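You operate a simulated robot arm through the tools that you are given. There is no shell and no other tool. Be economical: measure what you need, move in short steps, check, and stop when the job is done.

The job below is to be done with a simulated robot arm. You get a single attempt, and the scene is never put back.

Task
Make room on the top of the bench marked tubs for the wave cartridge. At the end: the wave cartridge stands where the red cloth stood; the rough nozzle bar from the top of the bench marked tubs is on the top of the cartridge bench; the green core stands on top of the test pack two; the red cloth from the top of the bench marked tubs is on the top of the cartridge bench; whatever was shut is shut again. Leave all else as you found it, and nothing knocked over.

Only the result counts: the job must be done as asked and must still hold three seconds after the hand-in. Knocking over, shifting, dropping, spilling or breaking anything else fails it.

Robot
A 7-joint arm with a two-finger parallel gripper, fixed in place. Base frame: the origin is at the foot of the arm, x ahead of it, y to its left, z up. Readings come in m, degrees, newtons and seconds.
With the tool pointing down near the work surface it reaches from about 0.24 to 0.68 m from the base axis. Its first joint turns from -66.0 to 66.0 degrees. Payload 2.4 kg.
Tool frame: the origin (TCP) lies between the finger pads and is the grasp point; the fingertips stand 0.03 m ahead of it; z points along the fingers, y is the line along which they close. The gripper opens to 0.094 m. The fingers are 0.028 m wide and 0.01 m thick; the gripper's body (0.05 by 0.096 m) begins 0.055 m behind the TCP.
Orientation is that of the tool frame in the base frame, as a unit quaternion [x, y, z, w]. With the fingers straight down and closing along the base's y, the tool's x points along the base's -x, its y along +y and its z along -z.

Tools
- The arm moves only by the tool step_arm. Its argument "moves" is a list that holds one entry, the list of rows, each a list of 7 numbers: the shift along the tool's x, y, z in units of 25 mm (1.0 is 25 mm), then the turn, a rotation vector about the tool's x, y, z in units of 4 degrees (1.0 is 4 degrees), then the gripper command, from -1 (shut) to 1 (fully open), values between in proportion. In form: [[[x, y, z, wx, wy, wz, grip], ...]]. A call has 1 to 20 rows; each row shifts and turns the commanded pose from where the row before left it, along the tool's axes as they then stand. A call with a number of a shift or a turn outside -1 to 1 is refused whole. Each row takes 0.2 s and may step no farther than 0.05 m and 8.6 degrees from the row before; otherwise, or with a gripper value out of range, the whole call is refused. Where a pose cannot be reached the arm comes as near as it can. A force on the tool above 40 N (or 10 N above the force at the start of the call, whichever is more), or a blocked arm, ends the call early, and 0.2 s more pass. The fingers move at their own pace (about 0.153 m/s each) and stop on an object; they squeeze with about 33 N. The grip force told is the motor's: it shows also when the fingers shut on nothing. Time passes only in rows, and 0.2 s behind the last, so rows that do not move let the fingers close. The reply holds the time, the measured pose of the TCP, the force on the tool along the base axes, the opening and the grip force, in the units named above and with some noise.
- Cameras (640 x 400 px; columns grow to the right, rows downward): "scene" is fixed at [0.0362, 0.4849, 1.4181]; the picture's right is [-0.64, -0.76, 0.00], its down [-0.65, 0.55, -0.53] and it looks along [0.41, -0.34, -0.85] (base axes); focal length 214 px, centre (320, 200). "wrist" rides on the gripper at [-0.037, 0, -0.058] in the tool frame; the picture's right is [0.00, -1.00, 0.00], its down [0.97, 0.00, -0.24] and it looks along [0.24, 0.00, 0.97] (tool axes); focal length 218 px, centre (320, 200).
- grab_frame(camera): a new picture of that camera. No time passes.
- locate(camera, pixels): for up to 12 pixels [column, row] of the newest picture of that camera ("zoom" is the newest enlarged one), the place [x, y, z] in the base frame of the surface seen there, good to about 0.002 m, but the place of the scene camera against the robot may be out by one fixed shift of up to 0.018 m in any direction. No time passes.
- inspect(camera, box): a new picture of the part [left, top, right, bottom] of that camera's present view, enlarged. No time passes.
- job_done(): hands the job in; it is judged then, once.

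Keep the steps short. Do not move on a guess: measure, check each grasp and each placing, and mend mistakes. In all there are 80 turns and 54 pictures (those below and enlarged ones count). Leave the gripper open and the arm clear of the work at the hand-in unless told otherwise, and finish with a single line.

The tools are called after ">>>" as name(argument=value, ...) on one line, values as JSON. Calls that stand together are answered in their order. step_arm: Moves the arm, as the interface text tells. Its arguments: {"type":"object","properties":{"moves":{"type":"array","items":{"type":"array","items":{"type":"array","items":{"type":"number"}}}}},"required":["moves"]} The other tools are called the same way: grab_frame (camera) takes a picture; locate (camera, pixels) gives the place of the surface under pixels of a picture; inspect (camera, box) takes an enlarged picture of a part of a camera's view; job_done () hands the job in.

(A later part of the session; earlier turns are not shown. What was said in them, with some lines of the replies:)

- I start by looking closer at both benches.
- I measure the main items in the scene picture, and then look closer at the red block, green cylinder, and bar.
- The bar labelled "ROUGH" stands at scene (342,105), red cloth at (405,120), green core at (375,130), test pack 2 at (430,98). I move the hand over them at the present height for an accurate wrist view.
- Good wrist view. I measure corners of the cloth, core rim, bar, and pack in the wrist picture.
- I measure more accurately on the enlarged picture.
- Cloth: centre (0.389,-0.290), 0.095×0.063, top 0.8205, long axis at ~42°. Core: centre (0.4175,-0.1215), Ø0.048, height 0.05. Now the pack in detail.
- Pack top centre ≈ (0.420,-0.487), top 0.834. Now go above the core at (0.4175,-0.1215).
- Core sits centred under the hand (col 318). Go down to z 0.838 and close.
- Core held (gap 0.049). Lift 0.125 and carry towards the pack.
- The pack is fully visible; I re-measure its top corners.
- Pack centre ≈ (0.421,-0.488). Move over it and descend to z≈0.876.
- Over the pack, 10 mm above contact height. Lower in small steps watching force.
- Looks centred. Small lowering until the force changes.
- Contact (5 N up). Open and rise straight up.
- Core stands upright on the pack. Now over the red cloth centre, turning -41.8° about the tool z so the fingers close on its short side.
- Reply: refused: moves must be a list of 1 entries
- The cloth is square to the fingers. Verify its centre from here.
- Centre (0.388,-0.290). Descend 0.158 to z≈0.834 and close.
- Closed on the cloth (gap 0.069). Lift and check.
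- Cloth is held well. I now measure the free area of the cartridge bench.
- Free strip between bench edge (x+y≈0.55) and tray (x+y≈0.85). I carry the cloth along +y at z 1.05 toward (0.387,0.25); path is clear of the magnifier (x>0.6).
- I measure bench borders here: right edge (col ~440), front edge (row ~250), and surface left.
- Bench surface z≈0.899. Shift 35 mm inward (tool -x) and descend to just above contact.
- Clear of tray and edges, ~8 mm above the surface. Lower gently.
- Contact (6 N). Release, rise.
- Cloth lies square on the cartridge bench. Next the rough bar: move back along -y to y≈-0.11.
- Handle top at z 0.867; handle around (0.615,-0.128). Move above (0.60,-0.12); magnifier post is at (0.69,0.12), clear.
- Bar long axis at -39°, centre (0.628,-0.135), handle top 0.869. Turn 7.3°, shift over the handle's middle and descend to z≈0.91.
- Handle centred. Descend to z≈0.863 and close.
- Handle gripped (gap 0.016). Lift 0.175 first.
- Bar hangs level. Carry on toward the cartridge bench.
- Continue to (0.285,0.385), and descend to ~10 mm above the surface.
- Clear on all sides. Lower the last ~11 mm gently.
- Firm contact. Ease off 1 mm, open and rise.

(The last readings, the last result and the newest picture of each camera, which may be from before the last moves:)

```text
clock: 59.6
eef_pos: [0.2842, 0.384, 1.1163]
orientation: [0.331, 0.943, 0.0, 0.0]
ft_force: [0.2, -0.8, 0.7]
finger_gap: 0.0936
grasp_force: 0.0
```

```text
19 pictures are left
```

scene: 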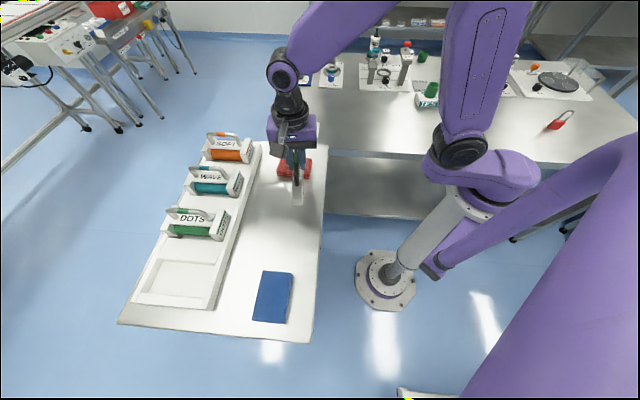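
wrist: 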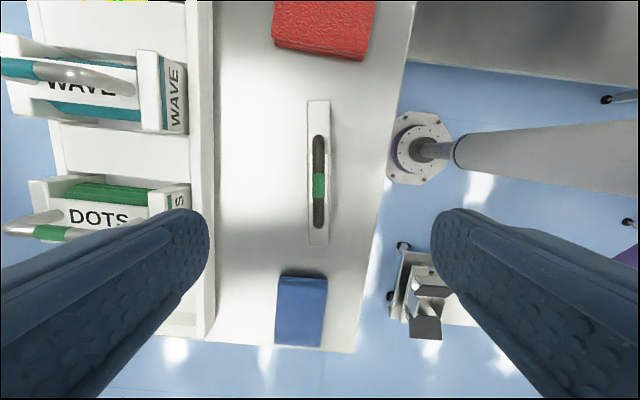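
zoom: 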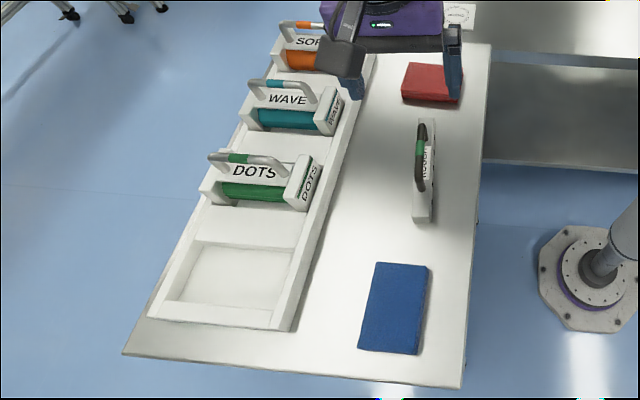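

Bar stands nicely. Now rotate the gripper to close across the WAVE handle (+81°, 20 rows), then move toward it.

>>> step_arm(moves=[[[0, 0, 0, 0, 0, -1, 1], [0, 0, 0, 0, 0, -1, 1], [0, 0, 0, 0, 0, -1, 1], [0, 0, 0, 0, 0, -1, 1], [0, 0, 0, 0, 0, -1, 1], [0, 0, 0, 0, 0, -1, 1], [0, 0, 0, 0, 0, -1, 1], [0, 0, 0, 0, 0, -1, 1], [0, 0, 0, 0, 0, -1, 1], [0, 0, 0, 0, 0, -1, 1], [0, 0, 0, 0, 0, -1, 1], [0, 0, 0, 0, 0, -1, 1], [0, 0, 0, 0, 0, -1, 1], [0, 0, 0, 0, 0, -1, 1], [0, 0, 0, 0, 0, -1, 1], [0, 0, 0, 0, 0, -1, 1], [0, 0, 0, 0, 0, -1, 1], [0, 0, 0, 0, 0, -1, 1], [0, 0, 0, 0, 0, -1, 1], [0, 0, 0, 0, 0, -1, 1]]])

>>> step_arm(moves=[[[-0.9, -0.3, 0, 0, 0, 0, 1], [-0.9, -0.3, 0, 0, 0, 0, 1], [-0.9, -0.3, 0, 0, 0, 0, 1], [-0.9, -0.3, 0, 0, 0, 0, 1], [-0.9, -0.3, 0, 0, 0, 0, 1], [0, 0, 0, 0, 0, 0, 1]]])

>>> grab_frame(camera="wrist")

```text
clock: 63.8
eef_pos: [0.2862, 0.3827, 1.1151]
orientation: [-0.353, 0.935, 0.0, 0.001]
ft_force: [1.0, -0.7, -0.3]
finger_gap: 0.0937
grasp_force: 0.0
```

```text
clock: 65.2
eef_pos: [0.3954, 0.4288, 1.1136]
orientation: [-0.352, 0.936, 0.0, 0.0]
ft_force: [1.0, -0.5, -0.3]
finger_gap: 0.0941
grasp_force: 0.1
```

```text
18 pictures are left
```

wrist: 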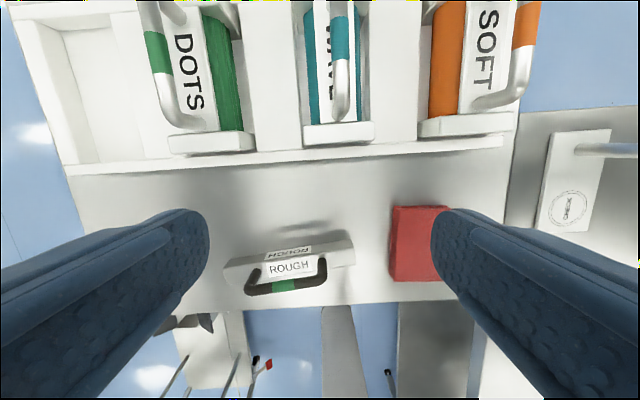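

>>> step_arm(moves=[[[-1, -0.1, 0, 0, 0, 0, 1], [-1, -0.1, 0, 0, 0, 0, 1], [-1, -0.1, 0, 0, 0, 0, 1], [0, 0, 0, 0, 0, 0, 1]]])

>>> grab_frame(camera="wrist")

```text
clock: 66.2
eef_pos: [0.4571, 0.4738, 1.1134]
orientation: [-0.351, 0.936, 0.001, -0.001]
ft_force: [-0.1, 0.0, -0.3]
finger_gap: 0.094
grasp_force: 0.2
```

```text
17 pictures are left
```

wrist: 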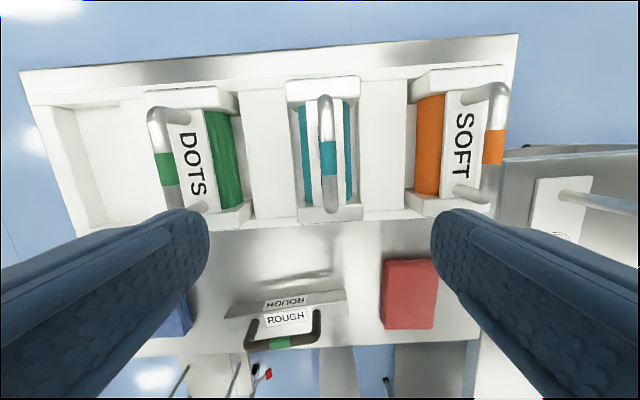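

>>> locate(camera="wrist", pixels=[[327, 105], [328, 155], [331, 200], [290, 85], [358, 82], [300, 218], [361, 210], [310, 150], [347, 150], [320, 200], [270, 150], [290, 240]])

>>> inspect(camera="wrist", box=[260, 60, 400, 240])

```text
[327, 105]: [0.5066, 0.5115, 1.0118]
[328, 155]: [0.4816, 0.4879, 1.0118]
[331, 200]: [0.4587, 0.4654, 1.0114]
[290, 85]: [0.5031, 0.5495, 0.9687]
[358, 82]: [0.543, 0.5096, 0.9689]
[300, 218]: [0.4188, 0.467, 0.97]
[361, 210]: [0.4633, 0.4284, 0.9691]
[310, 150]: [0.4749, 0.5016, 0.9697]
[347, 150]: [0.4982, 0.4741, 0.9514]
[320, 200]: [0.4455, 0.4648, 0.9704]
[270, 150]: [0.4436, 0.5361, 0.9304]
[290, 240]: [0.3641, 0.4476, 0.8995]
```

```text
2.22 times, centred on (330, 150) of wrist
```

zoom: 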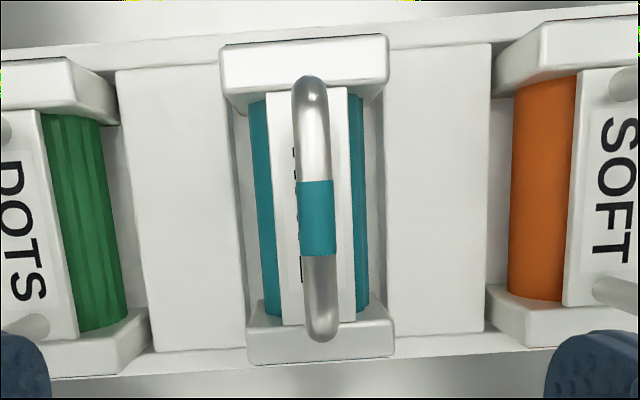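

WAVE: centre (0.482,0.488), long axis 44°, handle top 1.012, body top 0.970. I check the pocket floor depth, and move over the handle.

>>> locate(camera="wrist", pixels=[[95, 160], [110, 190], [240, 100], [260, 200], [378, 150], [300, 228]])

>>> step_arm(moves=[[[0, 0, 0, 0, 0, -0.8, 1], [-0.54, -0.14, 0, 0, 0, 0, 1], [-0.53, -0.14, 0, 0, 0, 0, 1], [0, 0, 1, 0, 0, 0, 1], [0, 0, 1, 0, 0, 0, 1], [0, 0, 0.6, 0, 0, 0, 1], [0, 0, 0, 0, 0, 0, 1]]])

>>> grab_frame(camera="wrist")

```text
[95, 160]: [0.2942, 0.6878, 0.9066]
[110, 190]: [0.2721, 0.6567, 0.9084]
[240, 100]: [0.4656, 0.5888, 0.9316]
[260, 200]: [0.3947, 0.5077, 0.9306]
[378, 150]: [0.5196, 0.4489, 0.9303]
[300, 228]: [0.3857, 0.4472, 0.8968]
```

```text
clock: 67.8
eef_pos: [0.4629, 0.475, 1.0483]
orientation: [-0.378, 0.926, 0.0, -0.001]
ft_force: [0.0, 0.0, -0.7]
finger_gap: 0.094
grasp_force: 0.1
out of reach, approached as far as the arm can: row 2, 3
```

```text
15 pictures are left
```

wrist: 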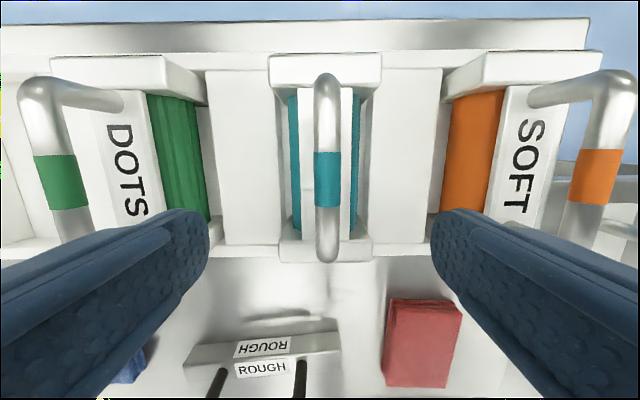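

At this height reach ended at (0.463,0.475). Lower is easier: go down to z≈1.02, then forward again.

>>> step_arm(moves=[[[0, -0.15, 0.6, 0, 0, 0, 1], [0, 0, 0.5, 0, 0, 0, 1], [-0.3, 0, 0, 0, 0, 0, 1], [-0.3, 0, 0, 0, 0, 0, 1], [-0.27, 0, 0, 0, 0, 0, 1], [0, 0, 0, 0, 0, 0, 1]]])

>>> grab_frame(camera="wrist")

```text
clock: 69.2
eef_pos: [0.4804, 0.486, 1.0191]
orientation: [-0.378, 0.926, 0.0, 0.0]
ft_force: [0.6, -1.0, -1.0]
finger_gap: 0.0942
grasp_force: 0.1
```

```text
14 pictures are left
```

wrist: 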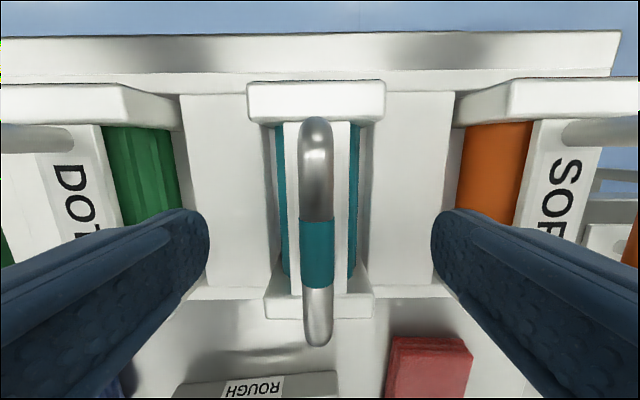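

Over the handle's middle. Lower 11 mm and close gently.

>>> step_arm(moves=[[[0, 0, 0.45, 0, 0, 0, 1], [0, 0, 0, 0, 0, 0, 1], [0, 0, 0, 0, 0, 0, -0.3], [0, 0, 0, 0, 0, 0, -1], [0, 0, 0, 0, 0, 0, -1], [0, 0, 0, 0, 0, 0, -1], [0, 0, 0, 0, 0, 0, -1]]])

```text
clock: 70.8
eef_pos: [0.4815, 0.4866, 1.0083]
orientation: [-0.378, 0.926, 0.0, -0.001]
ft_force: [-0.5, 0.5, -0.6]
finger_gap: 0.0161
grasp_force: 33.4
```

Handle gripped. Lift straight 30 mm (pocket depth ≈ 24 mm) in small steps.

>>> step_arm(moves=[[[0, 0, -0.3, 0, 0, 0, -1], [0, 0, -0.3, 0, 0, 0, -1], [0, 0, -0.3, 0, 0, 0, -1], [0, 0, -0.3, 0, 0, 0, -1], [0, 0, 0, 0, 0, 0, -1]]])

>>> inspect(camera="scene", box=[150, 100, 330, 260])

```text
clock: 72.0
eef_pos: [0.4807, 0.4865, 1.0365]
orientation: [-0.378, 0.926, 0.0, 0.0]
ft_force: [0.6, -0.1, -4.5]
finger_gap: 0.016
grasp_force: 33.5
```

```text
2.50 times, centred on (240, 180) of scene
```

zoom: 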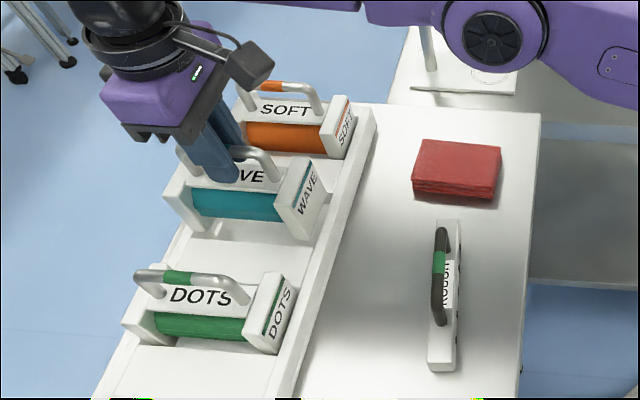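

Lifted cleanly (4 N). Another 5 mm up, then inward and up.

>>> step_arm(moves=[[[0, 0, -0.2, 0, 0, 0, -1], [0.4, 0, -0.4, 0, 0, 0, -1], [0.5, 0, -0.6, 0, 0, 0, -1], [0.5, 0, -0.6, 0, 0, 0, -1], [0.5, 0, -0.6, 0, 0, 0, -1], [0.5, 0, -0.6, 0, 0, 0, -1], [0.5, 0, -0.6, 0, 0, 0, -1], [0.5, 0, 0, 0, 0, 0, -1], [0.8, 0, 0, 0, 0, 0, -1], [0, 0, 0, 0, 0, 0, -1]]])

>>> grab_frame(camera="scene")

```text
clock: 74.2
eef_pos: [0.4053, 0.4127, 1.1287]
orientation: [-0.378, 0.926, 0.0, 0.0]
ft_force: [0.0, 0.3, -5.1]
finger_gap: 0.0161
grasp_force: 33.2
```

```text
12 pictures are left
```

scene: 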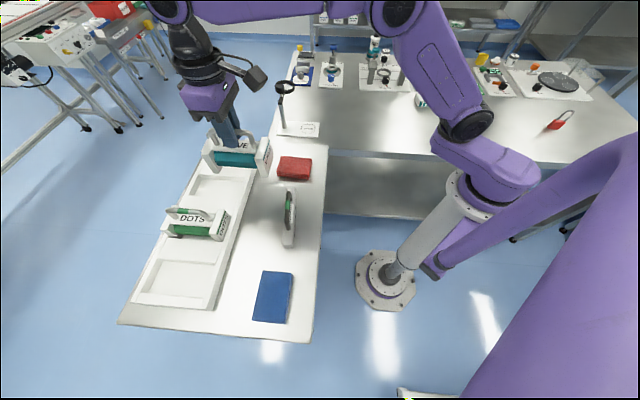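

Carry along -y at z≈1.13 (cartridge bottom ~1.03, above everything on the way).

>>> step_arm(moves=[[[0.91, -0.928, 0, 0, 0, 0, -1], [0.91, -0.928, 0, 0, 0, 0, -1], [0.91, -0.928, 0, 0, 0, 0, -1], [0.91, -0.928, 0, 0, 0, 0, -1], [0.91, -0.928, 0, 0, 0, 0, -1], [0.91, -0.928, 0, 0, 0, 0, -1], [0.91, -0.928, 0, 0, 0, 0, -1], [0.91, -0.928, 0, 0, 0, 0, -1], [0.91, -0.928, 0, 0, 0, 0, -1], [0.91, -0.928, 0, 0, 0, 0, -1], [0.91, -0.928, 0, 0, 0, 0, -1], [0.91, -0.928, 0, 0, 0, 0, -1], [0.91, -0.928, 0, 0, 0, 0, -1], [0.91, -0.928, 0, 0, 0, 0, -1], [0.91, -0.928, 0, 0, 0, 0, -1], [0.91, -0.928, 0, 0, 0, 0, -1], [0.91, -0.928, 0, 0, 0, 0, -1], [0.91, -0.928, 0, 0, 0, 0, -1], [0, 0, 0, 0, 0, 0, -1]]])

```text
clock: 78.2
eef_pos: [0.4056, -0.1721, 1.1296]
orientation: [-0.377, 0.926, 0.0, 0.001]
ft_force: [-0.3, 0.2, -4.0]
finger_gap: 0.0157
grasp_force: 32.9
```

Finish the traverse to the cloth's old place (0.388,-0.290), descend to z≈0.93.

>>> step_arm(moves=[[[0.966, -0.72, 0, 0, 0, 0, -1], [0.966, -0.72, 0, 0, 0, 0, -1], [0.966, -0.72, 0, 0, 0, 0, -1], [0.966, -0.72, 0, 0, 0, 0, -1], [0, 0, 0, 0, 0, 0, -1], [0, 0, 1, 0, 0, 0, -1], [0, 0, 1, 0, 0, 0, -1], [0, 0, 1, 0, 0, 0, -1], [0, 0, 1, 0, 0, 0, -1], [0, 0, 1, 0, 0, 0, -1], [0, 0, 1, 0, 0, 0, -1], [0, 0, 1, 0, 0, 0, -1], [0, 0, 0.9, 0, 0, 0, -1], [0, 0, 0, 0, 0, 0, -1]]])

>>> inspect(camera="scene", box=[350, 50, 480, 150])

>>> grab_frame(camera="wrist")

```text
clock: 81.2
eef_pos: [0.3878, -0.2902, 0.9303]
orientation: [-0.377, 0.926, 0.0, 0.0]
ft_force: [-0.6, 0.0, -5.5]
finger_gap: 0.0158
grasp_force: 33.0
```

```text
4.00 times, centred on (415, 100) of scene
```

zoom: 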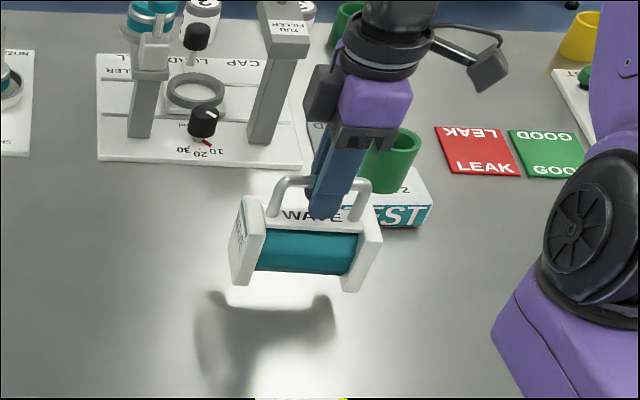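

```text
10 pictures are left
```

wrist: 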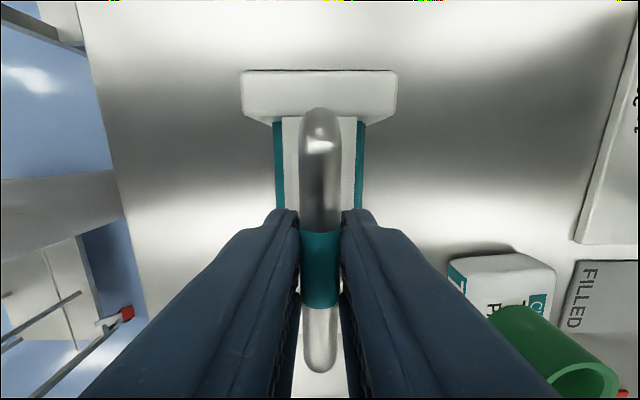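

Upright, clear of the pack and core. Lower 20 mm, then small steps.

>>> step_arm(moves=[[[0, 0, 0.5, 0, 0, 0, -1], [0, 0, 0.35, 0, 0, 0, -1], [0, 0, 0.15, 0, 0, 0, -1], [0, 0, 0.06, 0, 0, 0, -1], [0, 0, 0, 0, 0, 0, -1]]])

```text
clock: 82.4
eef_pos: [0.3869, -0.2913, 0.9051]
orientation: [-0.378, 0.926, -0.001, 0.0]
ft_force: [-0.6, 0.3, -4.3]
finger_gap: 0.016
grasp_force: 33.4
```

>>> step_arm(moves=[[[0, 0, 0.06, 0, 0, 0, -1], [0, 0, 0.06, 0, 0, 0, -1], [0, 0, 0, 0, 0, 0, -1]]])

```text
clock: 83.2
eef_pos: [0.3876, -0.2912, 0.9022]
orientation: [-0.378, 0.926, 0.0, 0.001]
ft_force: [-0.6, 0.0, -4.1]
finger_gap: 0.0156
grasp_force: 33.3
```

No contact yet (-4 N weight). A bit more.

>>> step_arm(moves=[[[0, 0, 0.06, 0, 0, 0, -1], [0, 0, 0.04, 0, 0, 0, -1], [0, 0, 0, 0, 0, 0, -1]]])

```text
clock: 83.9
eef_pos: [0.3859, -0.2912, 0.901]
orientation: [-0.379, 0.925, -0.001, -0.001]
ft_force: [-3.8, 2.0, 9.0]
finger_gap: 0.016
grasp_force: 33.4
stopped in row 3: the force on the tool passed its limit (the readings are from after the stop); the commanded pose is now the measured one
```

Contact. Open and rise slowly.

>>> step_arm(moves=[[[0, 0, 0, 0, 0, 0, -0.4], [0, 0, 0, 0, 0, 0, 0.2], [0, 0, 0, 0, 0, 0, 1], [0, 0, 0, 0, 0, 0, 1], [0, 0, -0.5, 0, 0, 0, 1], [0, 0, -1, 0, 0, 0, 1], [0, 0, -1, 0, 0, 0, 1], [0, 0, -1, 0, 0, 0, 1], [0, 0, -1, 0, 0, 0, 1], [0, 0, -1, 0, 0, 0, 1], [0, 0, -1, 0, 0, 0, 1], [0, 0, -1, 0, 0, 0, 1], [0, 0, 0, 0, 0, 0, 1]]])

>>> grab_frame(camera="wrist")

>>> grab_frame(camera="scene")

```text
clock: 86.7
eef_pos: [0.3856, -0.2921, 1.0895]
orientation: [-0.377, 0.926, -0.001, 0.0]
ft_force: [0.4, -0.6, -0.6]
finger_gap: 0.0941
grasp_force: 0.1
```

```text
9 pictures are left
```

wrist: 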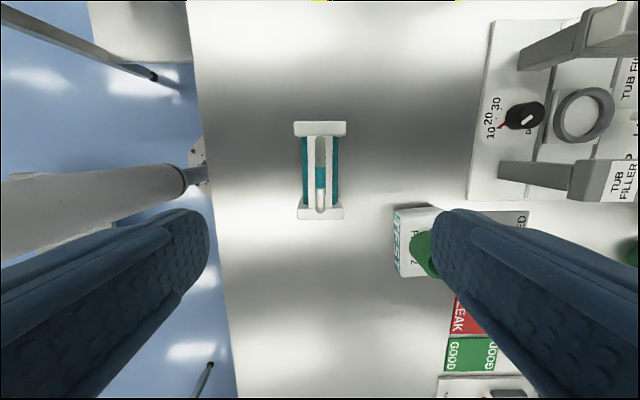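

```text
8 pictures are left
```

scene: 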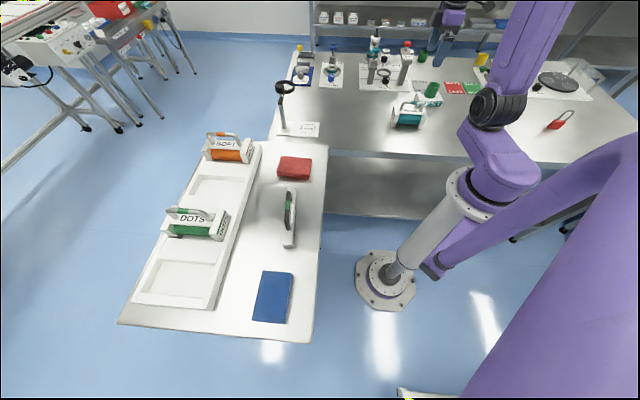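

All items stand. A last zoom on the wave cartridge and the core, with position check.

>>> inspect(camera="scene", box=[370, 60, 480, 140])

>>> locate(camera="wrist", pixels=[[297, 125], [344, 125], [341, 217], [299, 217], [321, 178]])

```text
5.00 times, centred on (425, 100) of scene
```

zoom: 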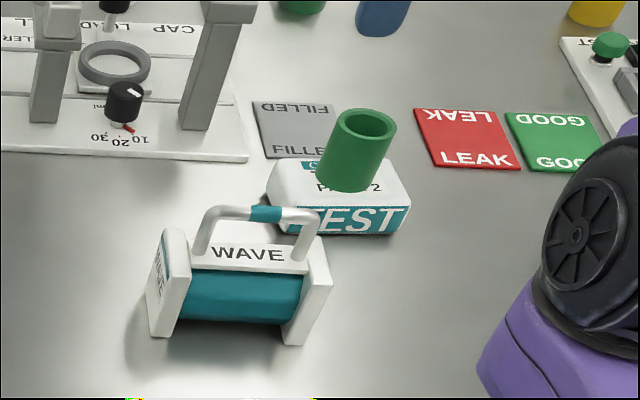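

```text
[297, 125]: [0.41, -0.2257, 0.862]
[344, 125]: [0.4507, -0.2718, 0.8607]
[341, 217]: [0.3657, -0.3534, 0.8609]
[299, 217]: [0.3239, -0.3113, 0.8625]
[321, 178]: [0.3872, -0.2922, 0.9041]
```

Wave centre (0.388,-0.291) matches the cloth's old centre (0.388,-0.290), and it stands level. The gripper is open and clear, so I hand in.

>>> job_done()

```text
The job is handed in.
```

The job is done and handed in: the wave cartridge stands where the red cloth was, the cloth and rough nozzle bar are on the cartridge bench, the green core stands on test pack two, and nothing was found shut, so nothing needed re-shutting.
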